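You operate a simulated robot arm through the tools that you are given. There is no shell and no other tool. Be economical: measure what you need, move in short steps, check, and stop when the job is done.

You are at the controls of a simulated robot arm. One attempt, no reset.

JOB
Take the short foam filler out of the boom bed, pack the long mic and latch the case.
Fine: The filler goes on the trunk top; the mic lies tape up; lid shut, both latches locked.

It is judged by the outcome, as a careful person would: the job done as asked, and still so three seconds after it is handed in. It fails if anything else is knocked over, pushed out of place, dropped, spilled or broken. A push-on lid holds only when it is set on centred and level and pressed home; a screw cap is set on level and turned clockwise until tight.

ROBOT AND FRAMES
A 6-joint arm with a two-finger parallel gripper, fixed in place. Base frame: the origin is at the foot of the arm, x ahead of it, y to its left, z up. Readings come in m, degrees, newtons and seconds.
With the tool pointing down near the work surface it reaches from about 0.2 to 0.84 m from the base axis. Its first joint turns from -166.0 to 166.0 degrees. Payload 3.91 kg.
The tool frame sits at the grasp point between the pads (the TCP): z along the fingers, y along the line on which they close. The tips reach 0.03 m beyond it. Largest opening 0.11 m; finger width 0.02, thickness 0.01; the body of the gripper, 0.048 by 0.112 m, starts 0.055 m behind the TCP.
Orientation is that of the tool frame in the base frame, as a unit quaternion [w, x, y, z]. With the fingers straight down and closing along the base's y, the tool's x points along the base's -x, its y along +y and its z along -z.

CONTROLS
- The arm moves only by the tool drive_tool. Its argument "deltas" is a list of rows, each an object of numbers (a shift or turn left out is 0, a gripper value left out holds the last): "rx", "ry", "rz": the turn, a rotation vector about the tool's x, y, z in units of 120 degrees (1.0 is 120 degrees); "x", "y", "z": the shift along the tool's x, y, z in units of 250 mm (1.0 is 250 mm); "gripper": the closure, from 0 (fully open) to 1 (shut). In form: [{"rx": .., "ry": .., "rz": .., "x": .., "y": .., "z": .., "gripper": ..}, ...]. A call has 1 to 8 rows; each row is the pose to reach, as a shift and turn from the pose commanded when the call began, along the tool's axes at that moment. A call with a number of a shift or a turn outside -1 to 1 is refused whole. Each row takes 0.2 s and may step no farther than 0.05 m and 8.6 degrees from the row before; otherwise, or with a gripper value out of range, the whole call is refused. A pose out of reach is approached as far as the arm can. The call stops where the force on the tool passes 90 N (or 10 N more than at its start, if that is more) or the arm is blocked; 0.2 s more then pass. The fingers move at their own pace (about 0.108 m/s each) and stop on an object; they squeeze with about 30 N. The grip force told is the motor's: it shows also when the fingers shut on nothing. Time passes only in rows, and 0.2 s behind the last, so rows that repeat a pose let the fingers close. The reply holds the time, the measured pose of the TCP, the force on the tool along the base axes, the opening and the grip force, in the units named above and with some noise, and new pictures: "pictures" is both (left out), scene, wrist or none.
- Cameras (640 x 400 px; columns grow to the right, rows downward): "scene" is fixed at [0.0505, 0.4968, 1.4951]; the picture's right is [-0.56, -0.83, 0.00], its down [-0.22, 0.15, -0.96] and it looks along [0.80, -0.54, -0.27] (base axes); focal length 214 px, centre (320, 200). "wrist" rides on the gripper at [0.077, 0.007, -0.114] in the tool frame; the picture's right is [-0.09, 1.00, 0.00], its down [-0.80, -0.07, -0.59] and it looks along [-0.59, -0.05, 0.80] (tool axes); focal length 270 px, centre (320, 200). There is no depth. A picture from a camera that has moved, and an enlarged one, comes with that camera's place and axes in the base frame and with its lens.
- move_column(by): slides the trunk up (or, below 0, down) by that many m; the arm rides with it, the base frame stays. It gives what a move gives, with no picture.
- zoom(camera, box): a new picture of the part [left, top, right, bottom] of that camera's present view, enlarged. The clock stands still meanwhile.
- job_done(): hands the job in; it is judged then, once.

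Work in short steps. Places have to be worked out from the pictures, the camera data and where the tool is seen: move nearer, look again, correct. Check each grasp and each placing, and mend what went wrong. You have 120 turns and 170 pictures in all, those below and enlarged ones among them. Open the gripper and draw the arm clear of the work before you hand the job in, unless the task says otherwise; then end with one line.

The tools are called after "Request:" as name(argument=value, ...) on one line, values as JSON. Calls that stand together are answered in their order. drive_tool: Moves the arm, as the interface text tells. Its arguments: {"type":"object","properties":{"deltas":{"type":"array"},"pictures":{"type":"string","enum":["both","scene","wrist","none"]}},"required":["deltas"]} The other tools are called the same way: move_column (by) slides the trunk up or down; zoom (camera, box) takes an enlarged picture of a part of a camera's view; job_done () hands the job in.

At the start:

```text
t: 0.0
position: [0.2222, 0.2822, 1.3918]
tcp_rot: [-0.001, -0.001, 1.0, 0.0]
contact_force: [-0.2, 0.7, -0.1]
opening: 0.1099
grasp_force: 0.1
trunk travel left (down, up): [-0.475, 0.065]
```

scene: 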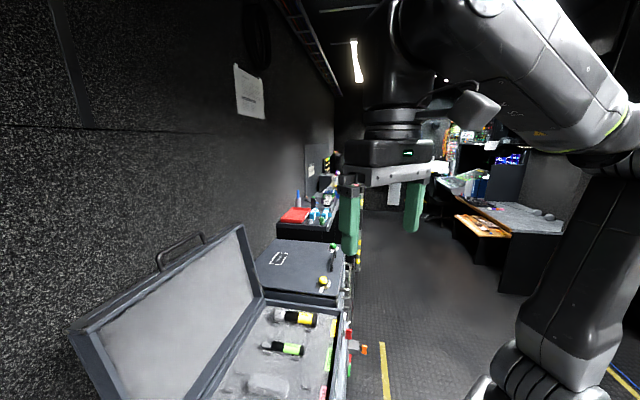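
wrist: 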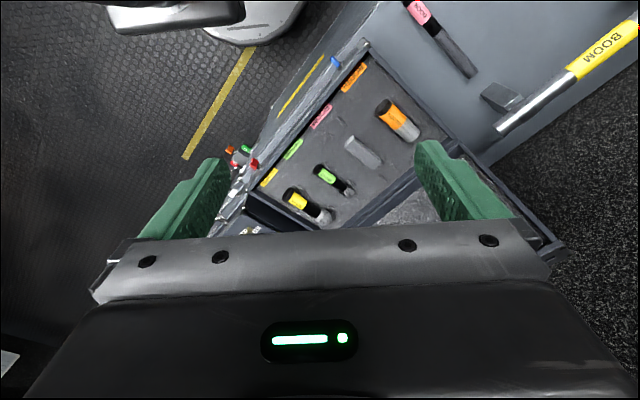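

The case and the loose items are small in view; I enlarge both views first.

Request:
zoom(camera="wrist", box=[240, 0, 640, 250])

Request:
zoom(camera="scene", box=[60, 200, 380, 400])

```text
1.60 times, centred on (440, 125) of wrist
camera zoom: at [0.1474, 0.2855, 1.5043], right [0.09, 1.0, 0.0], down [0.8, -0.07, 0.59], along [0.59, -0.05, -0.8], focal length 432 px, centre (128, 320)
```

zoom: 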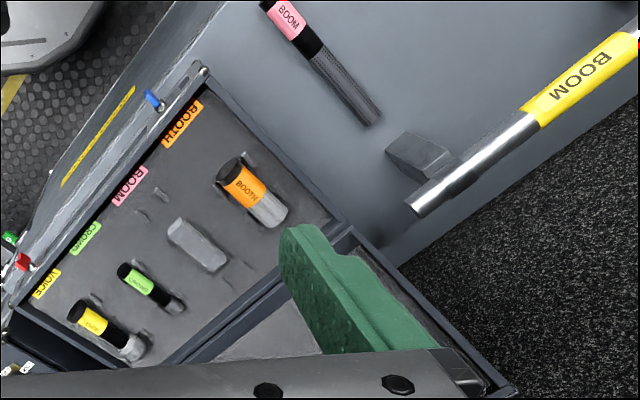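

```text
2.00 times, centred on (220, 300) of scene
camera zoom: at [0.0505, 0.4968, 1.4951], right [-0.56, -0.83, 0.0], down [-0.22, 0.15, -0.96], along [0.8, -0.54, -0.27], focal length 429 px, centre (520, 0)
```

zoom: 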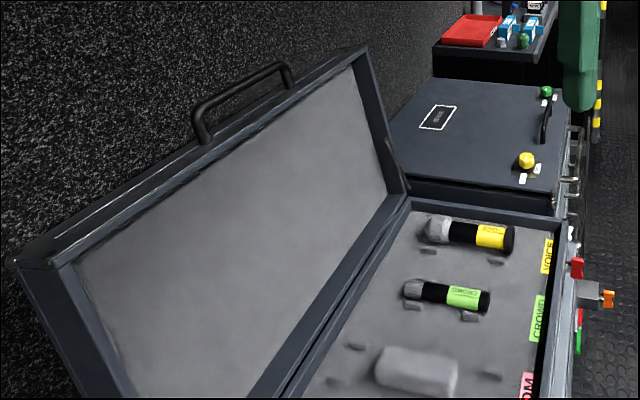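

The pink BOOM mic lies on the trunk top near (0.24, 0.56) at about 45° to base; the case is turned the same way. I turn the tool 45° and move over it for a better look.

Request:
drive_tool(deltas=[{"rz": -0.0625, "x": 0.015, "y": 0.112, "z": 0.095}, {"rz": -0.125, "x": 0.03, "y": 0.224, "z": 0.19}, {"rz": -0.1875, "x": 0.045, "y": 0.336, "z": 0.285}, {"rz": -0.25, "x": 0.06, "y": 0.448, "z": 0.38}, {"rz": -0.3125, "x": 0.075, "y": 0.56, "z": 0.475}, {"rz": -0.375, "x": 0.09, "y": 0.67, "z": 0.57}, {"rz": -0.375, "x": 0.09, "y": 0.67, "z": 0.57}])

```text
t: 1.6
position: [0.2004, 0.4493, 1.2472]
tcp_rot: [0.001, -0.384, 0.923, 0.0]
contact_force: [-0.4, -0.9, 0.1]
opening: 0.11
grasp_force: 0.1
trunk travel left (down, up): [-0.475, 0.065]
camera wrist: at [0.1424, 0.3976, 1.3598], right [-0.64, 0.77, 0.0], down [0.61, 0.52, 0.6], along [0.46, 0.38, -0.8], focal length 270 px, centre (320, 200)
```

scene: 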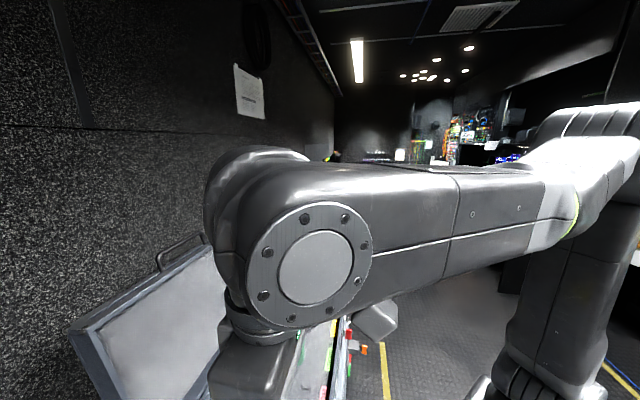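
wrist: 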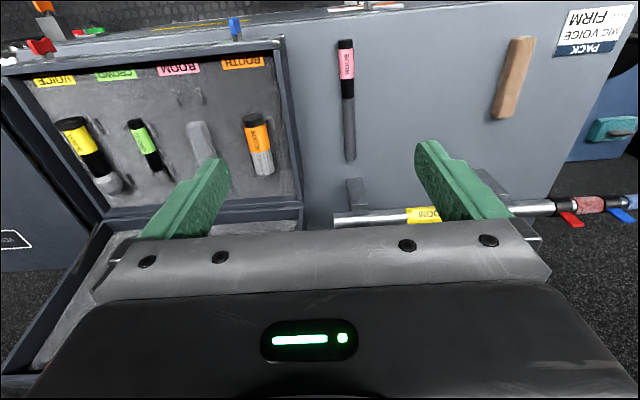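

The yellow "BOOM" is a boom pole in rests; the pink-tape mic is the one to pack. I enlarge case and mic.

Request:
zoom(camera="wrist", box=[20, 0, 340, 200])

Request:
zoom(camera="wrist", box=[290, 10, 610, 210])

```text
2.00 times, centred on (180, 100) of wrist
camera zoom: at [0.1424, 0.3976, 1.3598], right [-0.64, 0.77, 0.0], down [0.61, 0.52, 0.6], along [0.46, 0.38, -0.8], focal length 541 px, centre (600, 400)
```

zoom: 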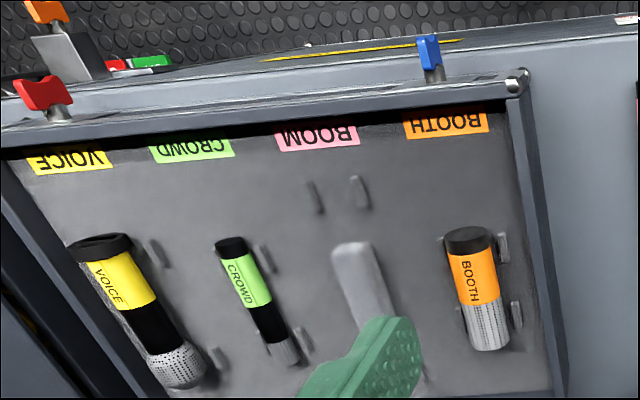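

```text
2.00 times, centred on (450, 110) of wrist
camera zoom: at [0.1424, 0.3976, 1.3598], right [-0.64, 0.77, 0.0], down [0.61, 0.52, 0.6], along [0.46, 0.38, -0.8], focal length 541 px, centre (60, 380)
```

zoom: 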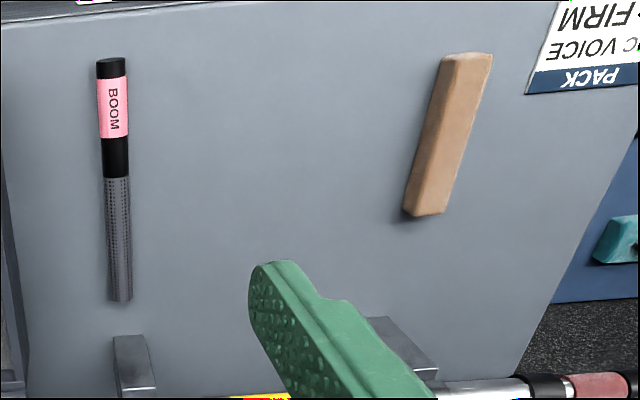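

I read the card at the far side, in case it matters.

Request:
zoom(camera="wrist", box=[540, 0, 640, 62])

Request:
zoom(camera="wrist", box=[0, 0, 128, 80])

Request:
zoom(camera="wrist", box=[140, 40, 300, 190])

```text
6.40 times, centred on (590, 31) of wrist
camera zoom: at [0.1424, 0.3976, 1.3598], right [-0.64, 0.77, 0.0], down [0.61, 0.52, 0.6], along [0.46, 0.38, -0.8], focal length 1730 px, centre (-1408, 1282)
```

zoom: 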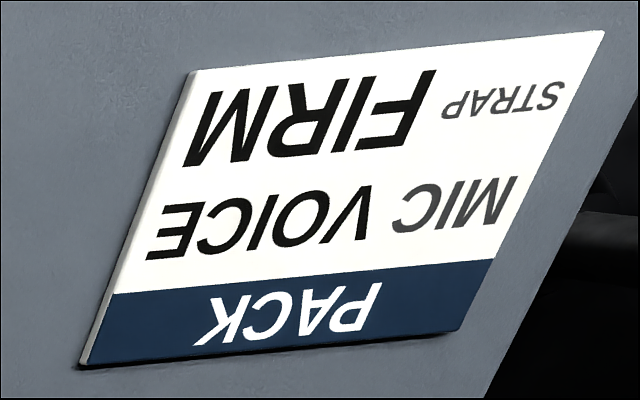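

```text
5.00 times, centred on (64, 40) of wrist
camera zoom: at [0.1424, 0.3976, 1.3598], right [-0.64, 0.77, 0.0], down [0.61, 0.52, 0.6], along [0.46, 0.38, -0.8], focal length 1351 px, centre (1600, 1000)
```

zoom: 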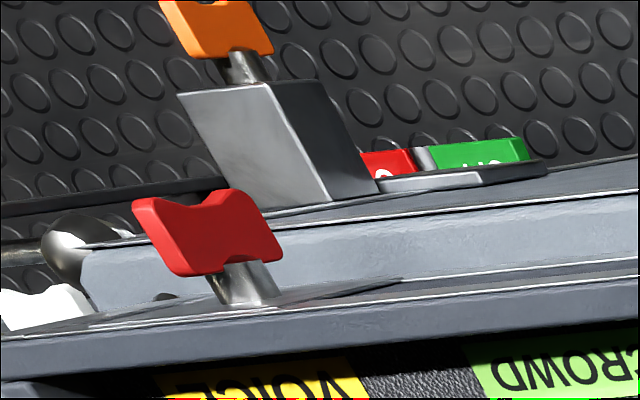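

```text
2.67 times, centred on (220, 115) of wrist
camera zoom: at [0.1424, 0.3976, 1.3598], right [-0.64, 0.77, 0.0], down [0.61, 0.52, 0.6], along [0.46, 0.38, -0.8], focal length 721 px, centre (587, 427)
```

zoom: 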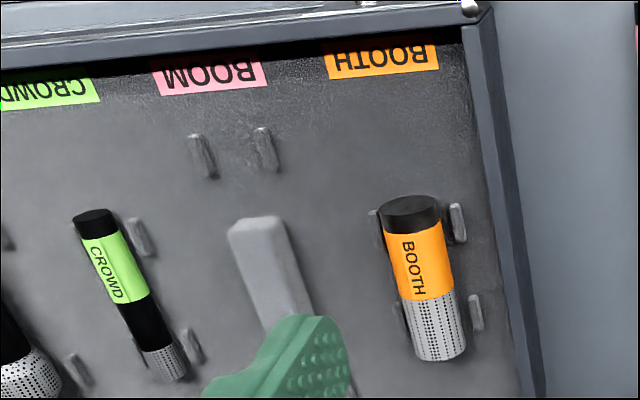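

Card is "PACK / MIC VOICE / STRAP FIRM", unrelated. I lower 0.18 m to see mic and trunk top closer and get a second baseline for height.

Request:
drive_tool(deltas=[{"z": 0.18}, {"z": 0.36}, {"z": 0.54}, {"z": 0.72}, {"z": 0.72}], pictures="wrist")

```text
t: 2.8
position: [0.2002, 0.4487, 1.0682]
tcp_rot: [0.001, -0.382, 0.924, 0.0]
contact_force: [0.1, 0.2, 0.4]
opening: 0.11
grasp_force: 0.2
trunk travel left (down, up): [-0.475, 0.065]
camera wrist: at [0.1423, 0.3961, 1.1819], right [-0.64, 0.77, 0.0], down [0.62, 0.52, 0.6], along [0.46, 0.38, -0.8], focal length 270 px, centre (320, 200)
```

wrist: 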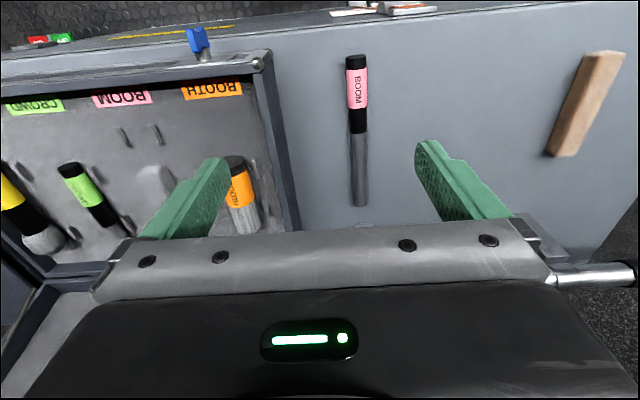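

Triangulation gives mic top z≈0.78, from (0.162,0.471) to (0.337,0.651); case rim z≈0.836; filler centre near (0.505,0.375). I move toward above the filler.

Request:
drive_tool(deltas=[{"x": -0.1, "y": -0.17, "z": 0.03, "gripper": 0.3}, {"x": -0.2, "y": -0.34, "z": 0.06}, {"x": -0.3, "y": -0.51, "z": 0.09}, {"x": -0.4, "y": -0.68, "z": 0.12}, {"x": -0.5, "y": -0.85, "z": 0.15}, {"x": -0.58, "y": -0.98, "z": 0.18}, {"x": -0.58, "y": -0.98, "z": 0.18}])

```text
t: 4.4
position: [0.4766, 0.3777, 1.0235]
tcp_rot: [0.001, -0.382, 0.924, 0.0]
contact_force: [-0.1, -0.4, 0.7]
opening: 0.077
grasp_force: 0.0
trunk travel left (down, up): [-0.475, 0.065]
camera wrist: at [0.4185, 0.3269, 1.1362], right [-0.64, 0.77, 0.0], down [0.62, 0.52, 0.59], along [0.46, 0.38, -0.8], focal length 270 px, centre (320, 200)
```

scene: 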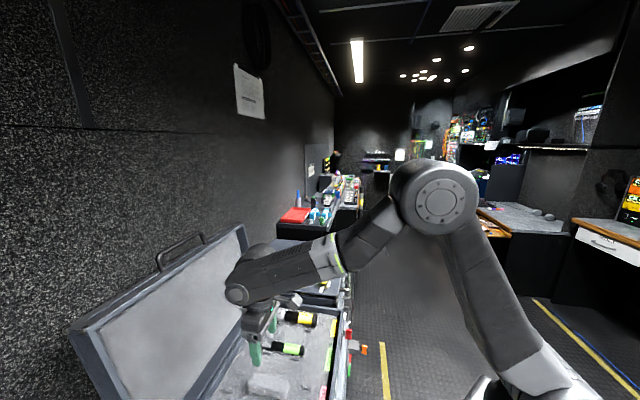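
wrist: 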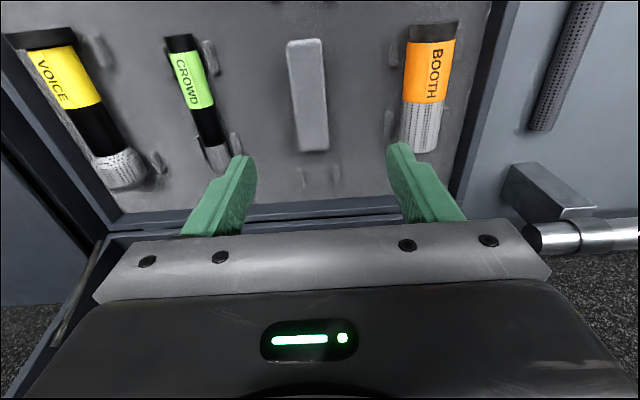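

Filler top is about z 0.845, centre (0.493, 0.373). I enlarge it to see how proud of the foam it sits.

Request:
zoom(camera="wrist", box=[230, 0, 470, 200])

Request:
zoom(camera="scene", box=[200, 290, 360, 400])

```text
2.00 times, centred on (350, 100) of wrist
camera zoom: at [0.4185, 0.3269, 1.1362], right [-0.64, 0.77, 0.0], down [0.62, 0.52, 0.59], along [0.46, 0.38, -0.8], focal length 541 px, centre (260, 400)
```

zoom: 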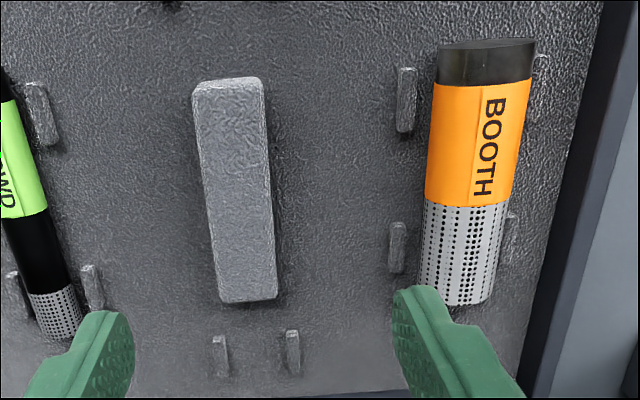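

```text
3.64 times, centred on (280, 345) of scene
camera zoom: at [0.0505, 0.4968, 1.4951], right [-0.56, -0.83, 0.0], down [-0.22, 0.15, -0.96], along [0.8, -0.54, -0.27], focal length 780 px, centre (466, -327)
```

zoom: 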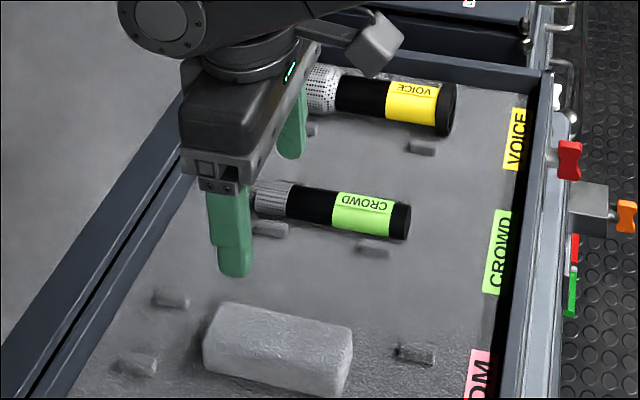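

Filler stands on the flat foam (~0.81), about 33 mm wide. I descend to z 0.90 above it and check centring.

Request:
drive_tool(deltas=[{"x": -0.016, "y": -0.03, "z": 0.12}, {"x": -0.033, "y": -0.06, "z": 0.25}, {"x": -0.033, "y": -0.06, "z": 0.37}, {"x": -0.033, "y": -0.06, "z": 0.494}, {"x": -0.033, "y": -0.06, "z": 0.494}])

```text
t: 5.6
position: [0.4914, 0.3746, 0.8999]
tcp_rot: [0.001, -0.383, 0.924, 0.0]
contact_force: [0.4, 0.0, -0.1]
opening: 0.0769
grasp_force: 0.0
trunk travel left (down, up): [-0.475, 0.065]
camera wrist: at [0.4339, 0.3225, 1.0131], right [-0.64, 0.77, 0.0], down [0.62, 0.52, 0.59], along [0.46, 0.38, -0.8], focal length 270 px, centre (320, 200)
```

scene: 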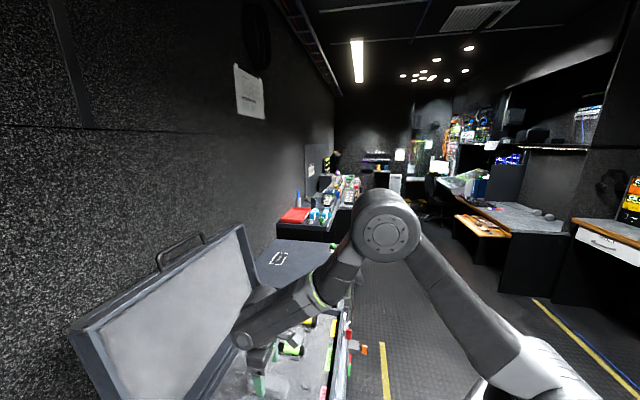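
wrist: 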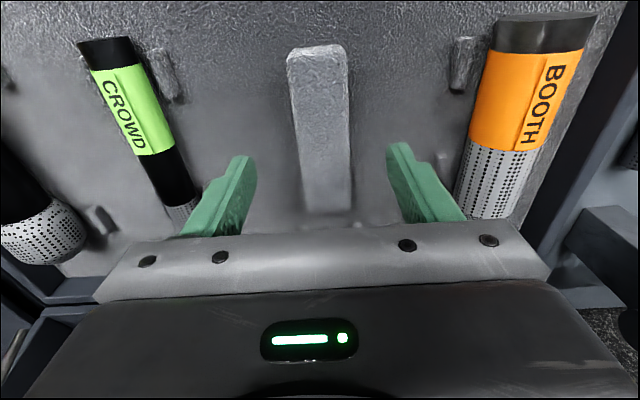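

Centred. I descend to z 0.85 and close on the filler.

Request:
drive_tool(deltas=[{"z": 0.1}, {"z": 0.2}, {"z": 0.2, "gripper": 1}, {"z": 0.2, "gripper": 1}, {"z": 0.2, "gripper": 1}], pictures="wrist")

```text
t: 6.8
position: [0.4892, 0.376, 0.8566]
tcp_rot: [0.005, -0.384, 0.923, 0.002]
contact_force: [-7.7, 12.8, 50.0]
opening: 0.0324
grasp_force: 29.8
trunk travel left (down, up): [-0.475, 0.065]
camera wrist: at [0.431, 0.3229, 0.9683], right [-0.64, 0.77, 0.0], down [0.61, 0.51, 0.6], along [0.46, 0.39, -0.8], focal length 270 px, centre (320, 200)
```

wrist: 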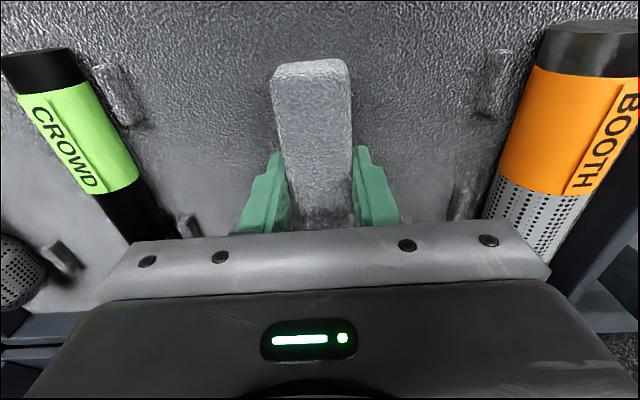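

Filler gripped (opening 32 mm; the fingertips touched the foam at ~0.826). I lift it straight up.

Request:
drive_tool(deltas=[{"z": -0.06}, {"z": -0.16}, {"z": -0.3}, {"z": -0.44}, {"z": -0.54}], pictures="wrist")

```text
t: 8.0
position: [0.492, 0.3713, 0.986]
tcp_rot: [0.001, -0.383, 0.924, -0.001]
contact_force: [-0.4, -0.6, -0.1]
opening: 0.0324
grasp_force: 30.5
trunk travel left (down, up): [-0.475, 0.065]
camera wrist: at [0.4343, 0.3202, 1.099], right [-0.64, 0.77, 0.0], down [0.62, 0.52, 0.59], along [0.46, 0.38, -0.8], focal length 270 px, centre (320, 200)
```

wrist: 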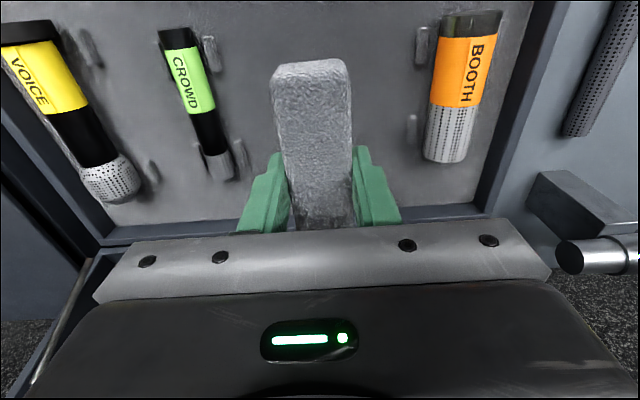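

Filler is held. I carry it along the trunk toward the free area right of the mic, around (0.14, 0.66).

Request:
drive_tool(deltas=[{"y": 0.14, "x": 0.02}, {"y": 0.28, "x": 0.04}, {"y": 0.42, "x": 0.06}, {"y": 0.56, "x": 0.08}, {"y": 0.7, "x": 0.1}, {"y": 0.84, "x": 0.12}, {"y": 0.96, "x": 0.14}], pictures="none")

Request:
drive_tool(deltas=[{"y": 0.14, "x": 0.01}, {"y": 0.28, "x": 0.02}, {"y": 0.42, "x": 0.02}, {"y": 0.56, "x": 0.02}, {"y": 0.7, "x": 0.02}, {"y": 0.84, "x": 0.02}, {"y": 0.84, "x": 0.02}])

```text
t: 9.6
position: [0.2976, 0.5191, 0.9864]
tcp_rot: [0.0, -0.383, 0.924, 0.0]
contact_force: [0.1, 0.2, -0.1]
opening: 0.0325
grasp_force: 30.2
trunk travel left (down, up): [-0.475, 0.065]
```

```text
t: 11.2
position: [0.147, 0.6634, 0.9833]
tcp_rot: [0.0, -0.383, 0.924, 0.0]
contact_force: [0.3, -0.1, -0.1]
opening: 0.0326
grasp_force: 30.3
trunk travel left (down, up): [-0.475, 0.065]
camera wrist: at [0.0895, 0.6124, 1.0965], right [-0.64, 0.77, 0.0], down [0.62, 0.52, 0.59], along [0.46, 0.38, -0.8], focal length 270 px, centre (320, 200)
```

scene: 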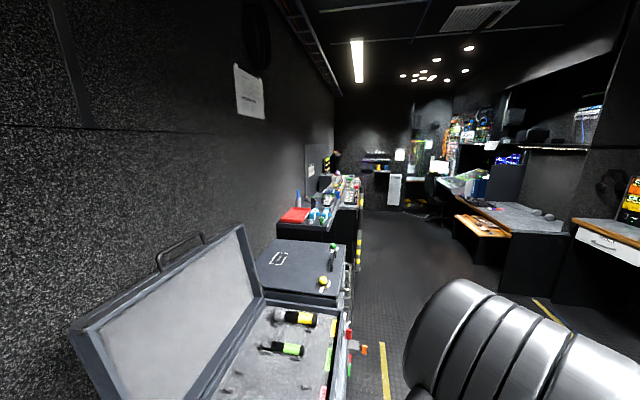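
wrist: 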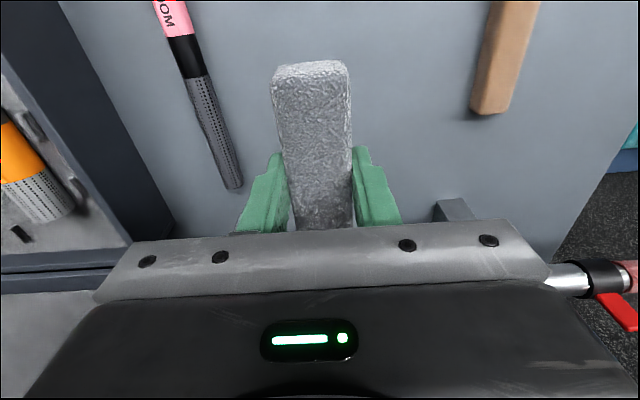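

Clear spot. I lower toward the trunk top (expected contact at TCP ≈0.79), first to 0.805.

Request:
drive_tool(deltas=[{"z": 0.15}, {"z": 0.3}, {"z": 0.45}, {"z": 0.58}, {"z": 0.66}, {"z": 0.71}], pictures="wrist")

```text
t: 12.6
position: [0.1462, 0.664, 0.8065]
tcp_rot: [0.001, -0.383, 0.924, 0.001]
contact_force: [0.8, -0.8, -0.6]
opening: 0.0324
grasp_force: 30.4
trunk travel left (down, up): [-0.475, 0.065]
camera wrist: at [0.0878, 0.6117, 0.92], right [-0.64, 0.77, 0.0], down [0.62, 0.52, 0.6], along [0.46, 0.38, -0.8], focal length 270 px, centre (320, 200)
```

wrist: 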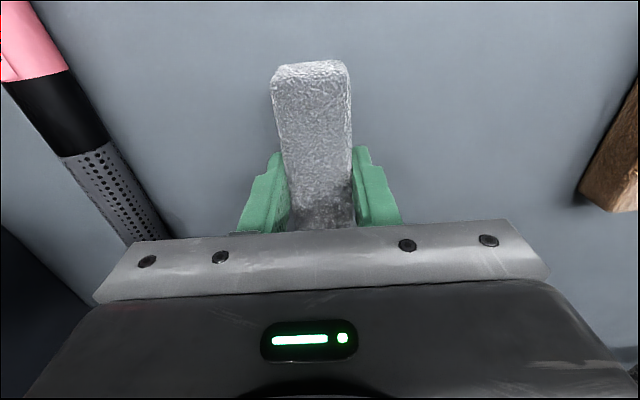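

No contact yet; I lower a few mm more, in small steps.

Request:
drive_tool(deltas=[{"z": 0.015}, {"z": 0.03}, {"z": 0.045}, {"z": 0.06}], pictures="none")

```text
t: 13.6
position: [0.1461, 0.6632, 0.7925]
tcp_rot: [0.001, -0.383, 0.924, 0.0]
contact_force: [-0.4, -0.4, -0.4]
opening: 0.0323
grasp_force: 30.1
trunk travel left (down, up): [-0.475, 0.065]
```

Request:
drive_tool(deltas=[{"z": 0.01}, {"z": 0.02}, {"z": 0.03}, {"z": 0.035}], pictures="none")

```text
t: 14.6
position: [0.146, 0.6629, 0.7916]
tcp_rot: [0.003, -0.383, 0.924, 0.005]
contact_force: [1.0, -3.9, 41.1]
opening: 0.0325
grasp_force: 31.0
trunk travel left (down, up): [-0.475, 0.065]
```

Contact at 0.791 (41 N). I release with a slight rise, opening partway, and lift away.

Request:
drive_tool(deltas=[{"z": -0.025}, {"z": -0.025, "gripper": 0.4}, {"z": -0.025, "gripper": 0.4}, {"z": -0.15}, {"z": -0.33}, {"z": -0.5}, {"z": -0.6}], pictures="wrist")

```text
t: 16.2
position: [0.1463, 0.6607, 0.934]
tcp_rot: [-0.001, -0.382, 0.924, 0.0]
contact_force: [-0.1, -0.1, -0.3]
opening: 0.0661
grasp_force: 0.1
trunk travel left (down, up): [-0.475, 0.065]
camera wrist: at [0.0884, 0.61, 1.0464], right [-0.64, 0.77, 0.0], down [0.62, 0.52, 0.59], along [0.46, 0.38, -0.8], focal length 270 px, centre (320, 200)
```

wrist: 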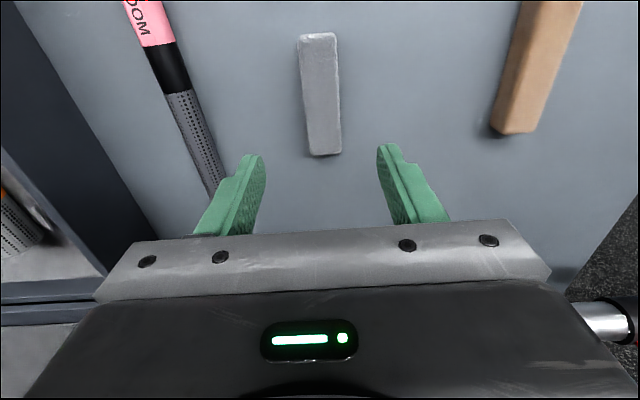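

Filler lies stable on the trunk top. Now I move above the mic's middle, (0.25, 0.561).

Request:
drive_tool(deltas=[{"y": -0.14}, {"y": -0.29}, {"y": -0.43, "z": 0.06}, {"y": -0.575, "x": -0.012, "z": 0.16}, {"y": -0.575, "x": -0.012, "z": 0.2}], pictures="wrist")

```text
t: 17.4
position: [0.2504, 0.564, 0.8844]
tcp_rot: [0.001, -0.383, 0.924, 0.0]
contact_force: [-0.4, -0.6, -0.1]
opening: 0.066
grasp_force: 0.1
trunk travel left (down, up): [-0.475, 0.065]
camera wrist: at [0.1923, 0.5115, 0.9966], right [-0.64, 0.77, 0.0], down [0.62, 0.52, 0.6], along [0.46, 0.38, -0.8], focal length 270 px, centre (320, 200)
```

wrist: 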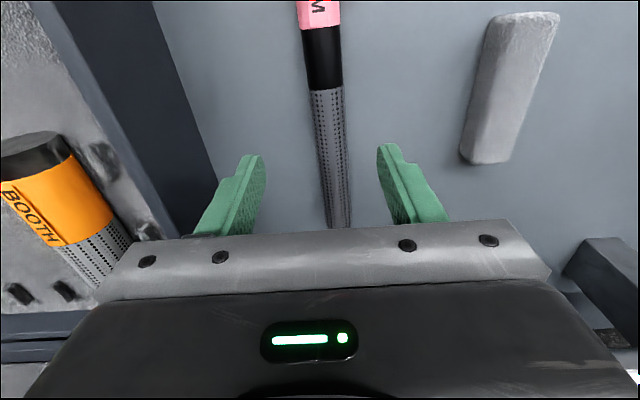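

Mic sits about 7 mm to the tool's +y; I correct, descend to TCP 0.796 and close.

Request:
drive_tool(deltas=[{"y": 0.028, "z": 0.1}, {"y": 0.028, "z": 0.22}, {"y": 0.028, "z": 0.32}, {"y": 0.028, "z": 0.355}, {"y": 0.028, "z": 0.355, "gripper": 1}, {"y": 0.028, "z": 0.355, "gripper": 1}, {"y": 0.028, "z": 0.355, "gripper": 1}], pictures="wrist")

```text
t: 19.0
position: [0.2467, 0.5669, 0.7946]
tcp_rot: [0.0, -0.382, 0.924, 0.0]
contact_force: [-0.4, 1.2, 0.2]
opening: 0.0267
grasp_force: 29.9
trunk travel left (down, up): [-0.475, 0.065]
camera wrist: at [0.1881, 0.516, 0.9075], right [-0.64, 0.77, 0.0], down [0.62, 0.52, 0.6], along [0.46, 0.38, -0.8], focal length 270 px, centre (320, 200)
```

wrist: 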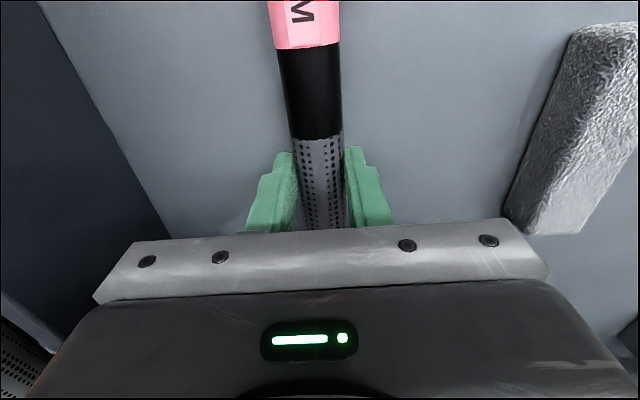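

Mic gripped (26.7 mm), tape up. I lift it and check that it stays level.

Request:
drive_tool(deltas=[{"z": -0.08}, {"z": -0.24}, {"z": -0.4}, {"z": -0.56}, {"z": -0.72}, {"z": -0.8}, {"z": -0.8}])

```text
t: 20.6
position: [0.2443, 0.5677, 0.9936]
tcp_rot: [0.0, -0.382, 0.924, 0.001]
contact_force: [0.3, 0.4, -2.2]
opening: 0.0266
grasp_force: 29.9
trunk travel left (down, up): [-0.475, 0.065]
camera wrist: at [0.1869, 0.5168, 1.1072], right [-0.64, 0.77, 0.0], down [0.62, 0.52, 0.59], along [0.46, 0.38, -0.8], focal length 270 px, centre (320, 200)
```

scene: 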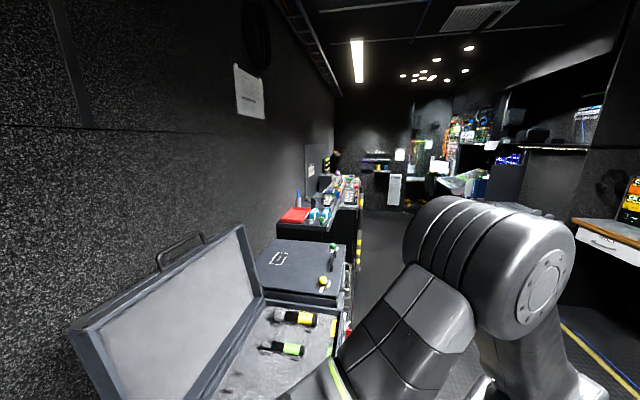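
wrist: 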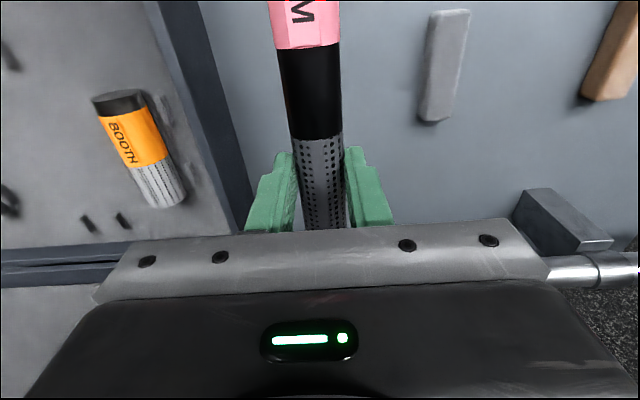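

Mic held level. I carry it along toward the boom bed, staying high.

Request:
drive_tool(deltas=[{"y": -0.14}, {"y": -0.28}, {"y": -0.42}, {"y": -0.56}, {"y": -0.7}, {"y": -0.84}, {"y": -0.98}, {"y": -0.98}], pictures="wrist")

```text
t: 22.4
position: [0.4189, 0.3934, 0.9974]
tcp_rot: [0.0, -0.383, 0.924, 0.0]
contact_force: [0.4, -0.5, -2.4]
opening: 0.0267
grasp_force: 29.4
trunk travel left (down, up): [-0.475, 0.065]
camera wrist: at [0.3612, 0.3417, 1.1098], right [-0.64, 0.77, 0.0], down [0.62, 0.52, 0.59], along [0.46, 0.38, -0.8], focal length 270 px, centre (320, 200)
```

wrist: 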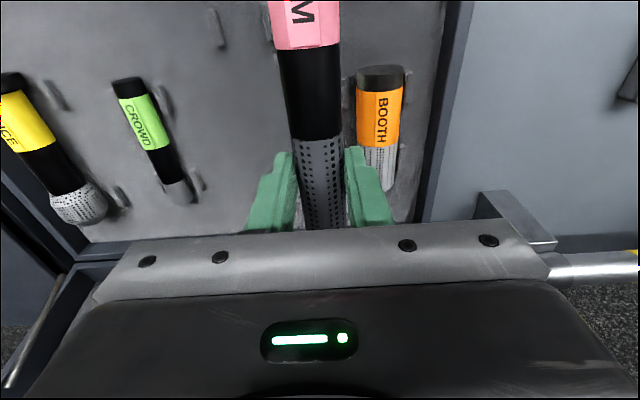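

I shift the last 7 cm to the bed line and lower to z 0.92.

Request:
drive_tool(deltas=[{"y": -0.14, "x": -0.05}, {"y": -0.288, "x": -0.104}, {"y": -0.288, "x": -0.104, "z": 0.15}, {"y": -0.288, "x": -0.104, "z": 0.3}, {"y": -0.288, "x": -0.104, "z": 0.3}])

```text
t: 23.6
position: [0.4891, 0.3624, 0.9204]
tcp_rot: [0.0, -0.382, 0.924, 0.0]
contact_force: [0.7, 0.5, -1.9]
opening: 0.0267
grasp_force: 29.7
trunk travel left (down, up): [-0.475, 0.065]
camera wrist: at [0.4307, 0.3105, 1.0346], right [-0.64, 0.77, 0.0], down [0.62, 0.52, 0.6], along [0.46, 0.38, -0.8], focal length 270 px, centre (320, 200)
```

scene: 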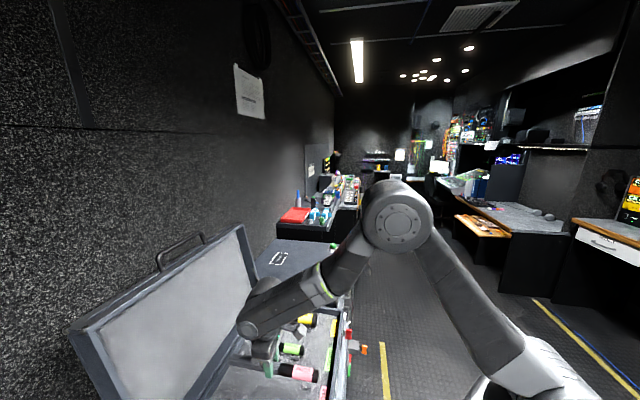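
wrist: 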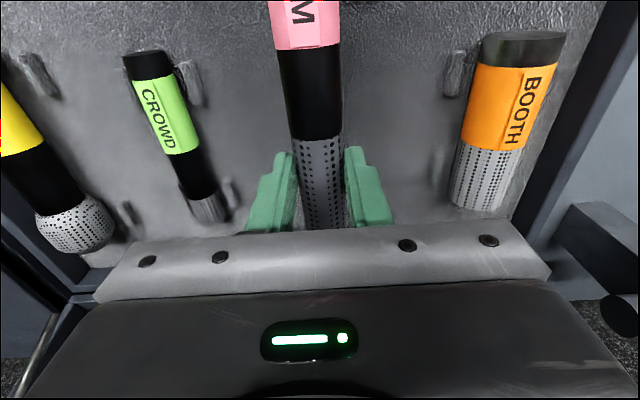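

The bed's ribs are hidden from the wrist view; I check from the scene camera.

Request:
zoom(camera="scene", box=[210, 300, 370, 400])

```text
4.00 times, centred on (290, 350) of scene
camera zoom: at [0.0505, 0.4968, 1.4951], right [-0.56, -0.83, 0.0], down [-0.22, 0.15, -0.96], along [0.8, -0.54, -0.27], focal length 858 px, centre (440, -400)
```

zoom: 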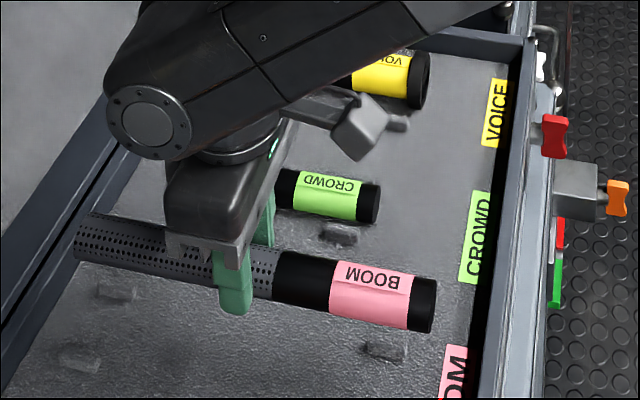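

Ribs triangulate to bed centre line about 4 mm toward tool +y, gap ~34 mm vs mic 27 mm. I check the mic's yaw in the grip with an enlargement.

Request:
zoom(camera="wrist", box=[220, 0, 420, 240])

```text
1.67 times, centred on (320, 120) of wrist
camera zoom: at [0.4307, 0.3105, 1.0346], right [-0.64, 0.77, 0.0], down [0.62, 0.52, 0.6], along [0.46, 0.38, -0.8], focal length 450 px, centre (320, 333)
```

zoom: 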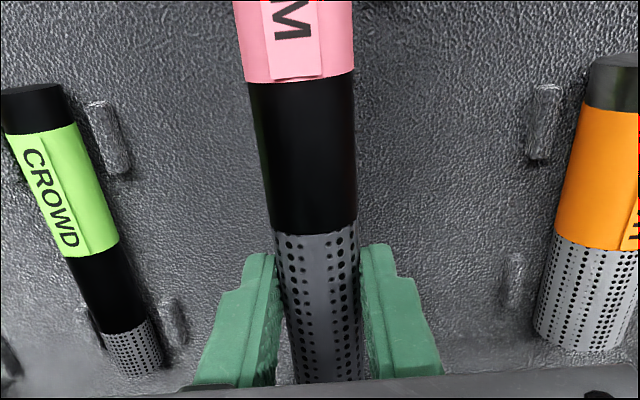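

Alignment good. I correct +4 mm in y, −8 mm in depth, and lower to just above the foam.

Request:
drive_tool(deltas=[{"y": 0.0176, "x": 0.032}, {"y": 0.0176, "x": 0.032, "z": 0.08}, {"y": 0.0176, "x": 0.032, "z": 0.14}, {"y": 0.0176, "x": 0.032, "z": 0.19}, {"y": 0.0176, "x": 0.032, "z": 0.215}])

Request:
zoom(camera="scene", box=[210, 300, 370, 400])

```text
t: 24.8
position: [0.4798, 0.361, 0.8655]
tcp_rot: [0.0, -0.382, 0.924, 0.0]
contact_force: [0.6, -0.1, -2.2]
opening: 0.0269
grasp_force: 30.2
trunk travel left (down, up): [-0.475, 0.065]
camera wrist: at [0.4224, 0.3093, 0.9793], right [-0.64, 0.77, 0.0], down [0.62, 0.52, 0.59], along [0.46, 0.38, -0.8], focal length 270 px, centre (320, 200)
```

scene: 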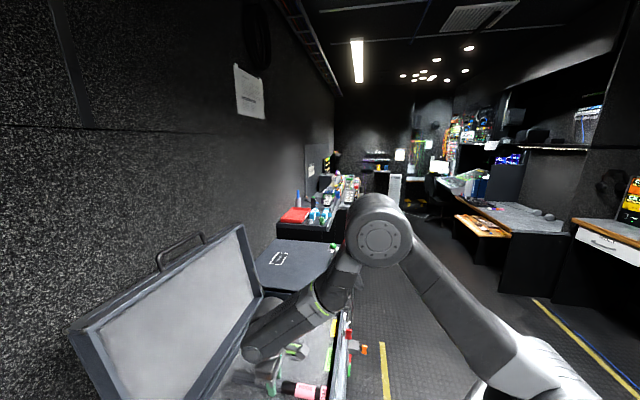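
wrist: 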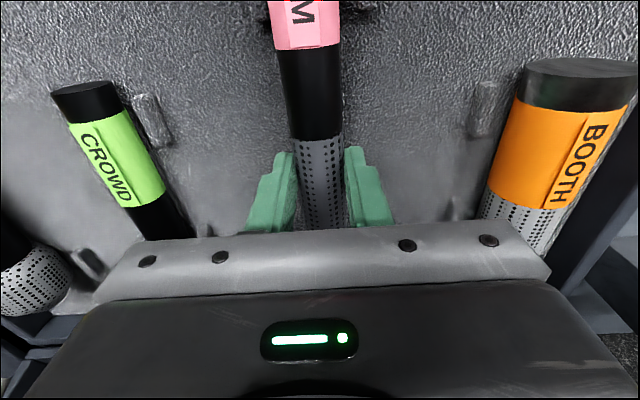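

```text
4.00 times, centred on (290, 350) of scene
camera zoom: at [0.0505, 0.4968, 1.4951], right [-0.56, -0.83, 0.0], down [-0.22, 0.15, -0.96], along [0.8, -0.54, -0.27], focal length 858 px, centre (440, -400)
```

zoom: 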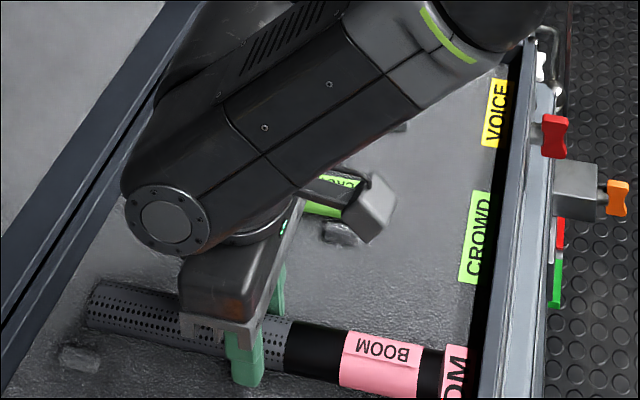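

From the scene view the mic's centre is ~18 mm too far forward relative to the ribs (rear end n≈0.719 vs rear rib 0.712). I slide it 17 mm backward along its axis at this height.

Request:
drive_tool(deltas=[{"x": -0.034}, {"x": -0.068}, {"x": -0.068}], pictures="none")

Request:
zoom(camera="scene", box=[210, 300, 370, 400])

```text
t: 25.6
position: [0.4912, 0.3717, 0.866]
tcp_rot: [0.0, -0.383, 0.924, 0.0]
contact_force: [0.0, -0.4, -2.0]
opening: 0.0267
grasp_force: 30.0
trunk travel left (down, up): [-0.475, 0.065]
```

```text
4.00 times, centred on (290, 350) of scene
camera zoom: at [0.0505, 0.4968, 1.4951], right [-0.56, -0.83, 0.0], down [-0.22, 0.15, -0.96], along [0.8, -0.54, -0.27], focal length 858 px, centre (440, -400)
```

zoom: 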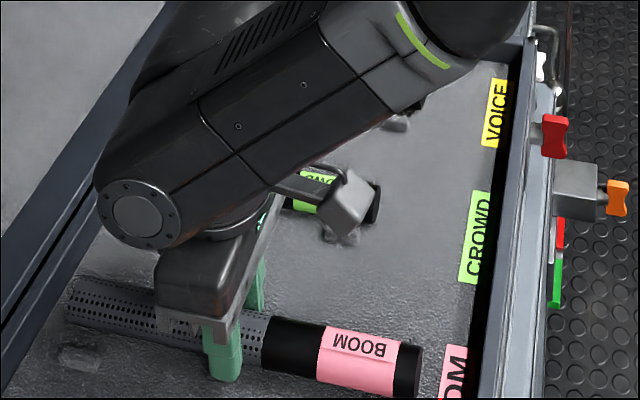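

Now centred lengthwise between ribs and clear of the label. I lower in 2 mm steps to the foam.

Request:
drive_tool(deltas=[{"z": 0.01}, {"z": 0.018}, {"z": 0.026}, {"z": 0.034}], pictures="none")

```text
t: 26.6
position: [0.4914, 0.3722, 0.8599]
tcp_rot: [0.003, -0.384, 0.923, 0.001]
contact_force: [-0.8, -1.6, 22.4]
opening: 0.0265
grasp_force: 30.5
trunk travel left (down, up): [-0.475, 0.065]
```

Contact at 0.860, as expected for the mic on foam. I ease off, open, and lift.

Request:
drive_tool(deltas=[{"z": -0.014}, {"z": -0.014, "gripper": 0.4}, {"z": -0.014, "gripper": 0.4}, {"z": -0.1}, {"z": -0.28}, {"z": -0.46}, {"z": -0.64}, {"z": -0.64}])

Request:
zoom(camera="scene", box=[210, 300, 370, 400])

```text
t: 28.4
position: [0.4906, 0.3722, 1.0185]
tcp_rot: [0.001, -0.383, 0.924, 0.001]
contact_force: [-0.2, 0.2, 0.1]
opening: 0.0659
grasp_force: 0.0
trunk travel left (down, up): [-0.475, 0.065]
camera wrist: at [0.4329, 0.3201, 1.1314], right [-0.64, 0.77, 0.0], down [0.62, 0.52, 0.59], along [0.46, 0.38, -0.8], focal length 270 px, centre (320, 200)
```

scene: 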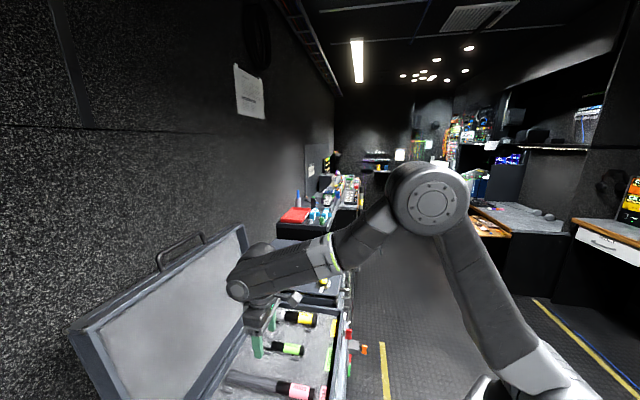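
wrist: 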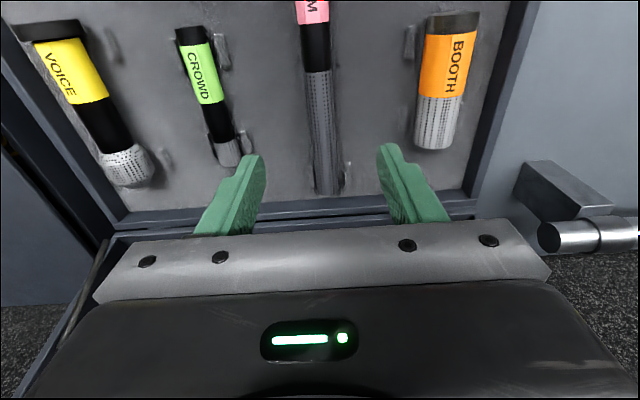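

```text
4.00 times, centred on (290, 350) of scene
camera zoom: at [0.0505, 0.4968, 1.4951], right [-0.56, -0.83, 0.0], down [-0.22, 0.15, -0.96], along [0.8, -0.54, -0.27], focal length 858 px, centre (440, -400)
```

zoom: 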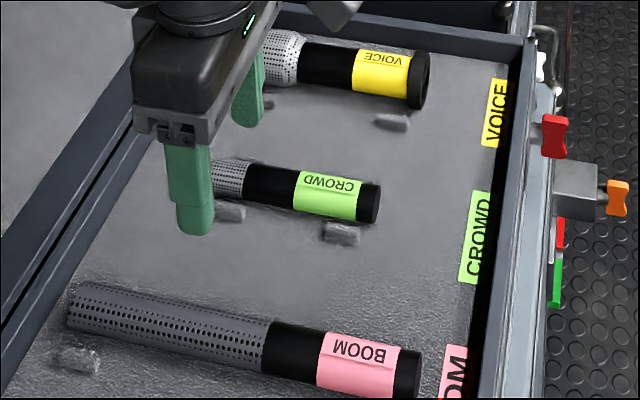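

Mic is in the bed, tape up. I verify it sits between the ribs.

Request:
zoom(camera="wrist", box=[220, 0, 460, 220])

```text
1.82 times, centred on (340, 110) of wrist
camera zoom: at [0.4329, 0.3201, 1.1314], right [-0.64, 0.77, 0.0], down [0.62, 0.52, 0.59], along [0.46, 0.38, -0.8], focal length 491 px, centre (284, 364)
```

zoom: 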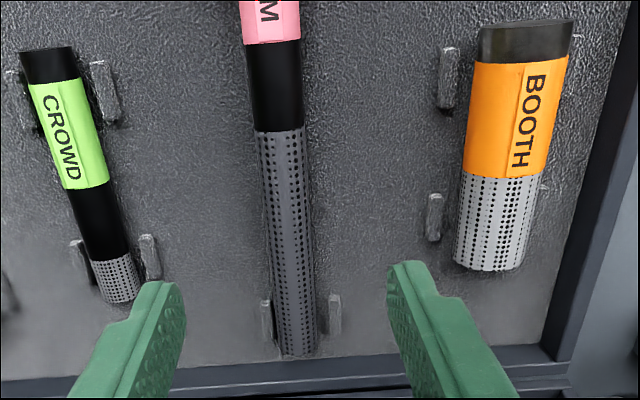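

Mic is properly seated between its ribs. Now I retreat up and back to study the lid handle and the latches.

Request:
drive_tool(deltas=[{"z": -0.15}, {"z": -0.3, "x": 0.08}, {"z": -0.45, "x": 0.18}, {"z": -0.6, "x": 0.28, "y": -0.04}, {"z": -0.74, "x": 0.38, "y": -0.08}, {"z": -0.86, "x": 0.5, "y": -0.12}, {"z": -0.94, "x": 0.65, "y": -0.16}, {"z": -1.0, "x": 0.8, "y": -0.19}])

```text
t: 30.2
position: [0.3821, 0.1961, 1.2677]
tcp_rot: [0.001, -0.383, 0.924, 0.0]
contact_force: [-0.9, -0.2, 0.6]
opening: 0.0656
grasp_force: 0.0
trunk travel left (down, up): [-0.475, 0.065]
camera wrist: at [0.3241, 0.144, 1.3803], right [-0.64, 0.77, 0.0], down [0.62, 0.52, 0.6], along [0.46, 0.38, -0.8], focal length 270 px, centre (320, 200)
```

scene: 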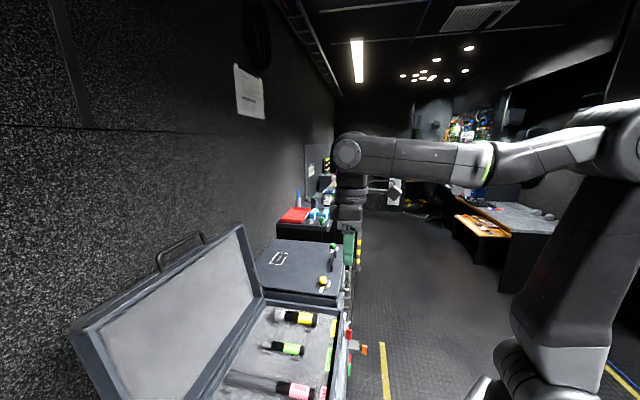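
wrist: 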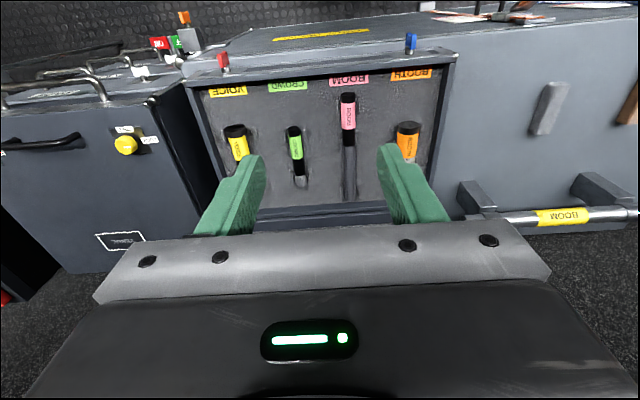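

I enlarge the two latch knobs and the lid handle.

Request:
zoom(camera="wrist", box=[140, 0, 300, 100])

Request:
zoom(camera="wrist", box=[360, 10, 480, 85])

Request:
zoom(camera="scene", box=[60, 210, 360, 400])

```text
4.00 times, centred on (220, 50) of wrist
camera zoom: at [0.3241, 0.144, 1.3803], right [-0.64, 0.77, 0.0], down [0.62, 0.52, 0.6], along [0.46, 0.38, -0.8], focal length 1081 px, centre (720, 800)
```

zoom: 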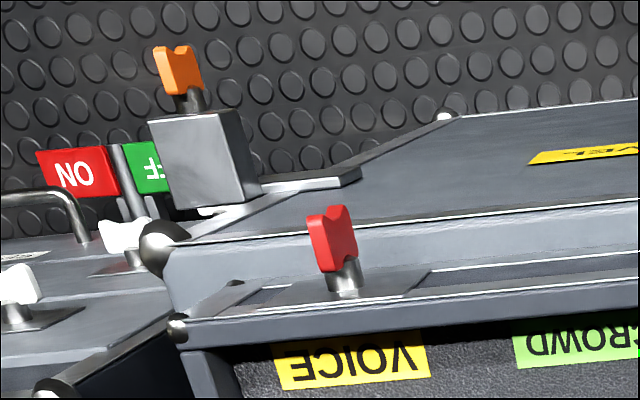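

```text
5.33 times, centred on (420, 48) of wrist
camera zoom: at [0.3241, 0.144, 1.3803], right [-0.64, 0.77, 0.0], down [0.62, 0.52, 0.6], along [0.46, 0.38, -0.8], focal length 1442 px, centre (-213, 1013)
```

zoom: 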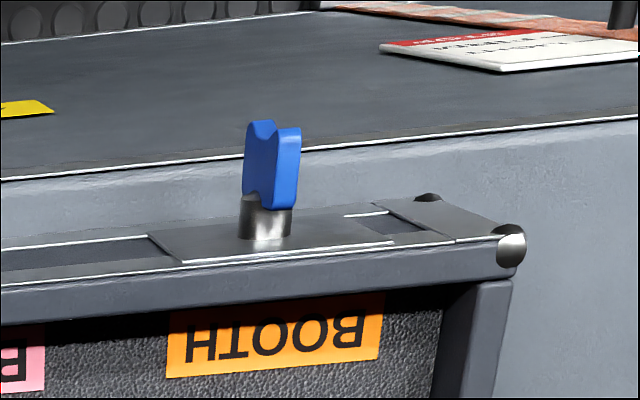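

```text
2.11 times, centred on (210, 305) of scene
camera zoom: at [0.0505, 0.4968, 1.4951], right [-0.56, -0.83, 0.0], down [-0.22, 0.15, -0.96], along [0.8, -0.54, -0.27], focal length 452 px, centre (552, -21)
```

zoom: 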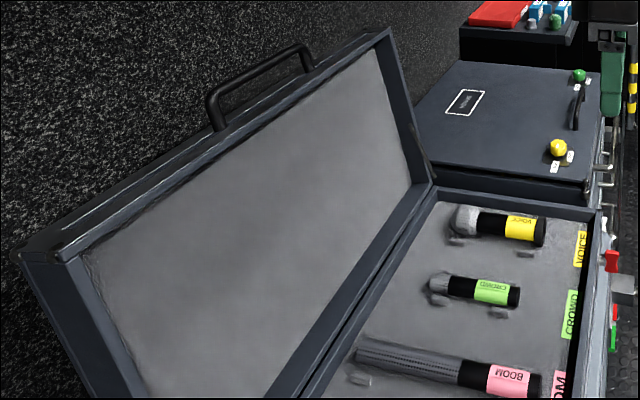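

The handle bar runs along the lid's free edge: about n=0.868 (n = direction front→hinge), z=1.22, s from −0.07 to −0.22. I'll grip it and swing the lid down. First I yaw the tool so it closes across the bar, and rise.

Request:
drive_tool(deltas=[{"rz": 0.07, "z": -0.05}, {"rz": 0.14, "z": -0.1}, {"rz": 0.21, "z": -0.15}, {"rz": 0.28, "z": -0.2}, {"rz": 0.35, "z": -0.25}, {"rz": 0.42, "z": -0.3}, {"rz": 0.49, "z": -0.35}, {"rz": 0.56, "z": -0.4}], pictures="none")

Request:
drive_tool(deltas=[{"rz": 0.07, "y": 0.1}, {"rz": 0.14, "y": 0.2}, {"rz": 0.19, "y": 0.3, "gripper": 0}, {"rz": 0.19, "y": 0.3}])

```text
t: 32.0
position: [0.3826, 0.1965, 1.3681]
tcp_rot: [0.0, 0.194, 0.981, 0.0]
contact_force: [-0.5, 0.7, 0.2]
opening: 0.0661
grasp_force: 0.0
trunk travel left (down, up): [-0.475, 0.065]
```

```text
t: 33.0
position: [0.4106, 0.2674, 1.3678]
tcp_rot: [0.0, 0.382, 0.924, -0.001]
contact_force: [0.4, 0.2, 0.3]
opening: 0.1101
grasp_force: 0.2
trunk travel left (down, up): [-0.475, 0.065]
camera wrist: at [0.3634, 0.3235, 1.4809], right [0.77, 0.64, 0.0], down [0.52, -0.62, 0.59], along [0.38, -0.46, -0.8], focal length 270 px, centre (320, 200)
```

scene: 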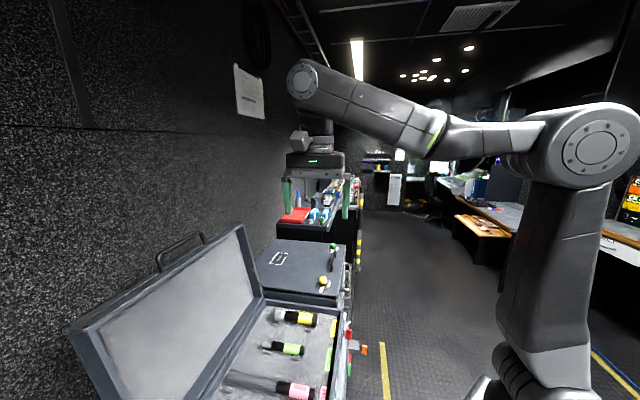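
wrist: 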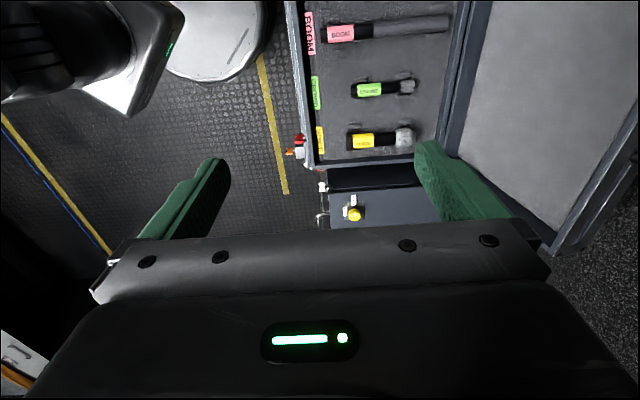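

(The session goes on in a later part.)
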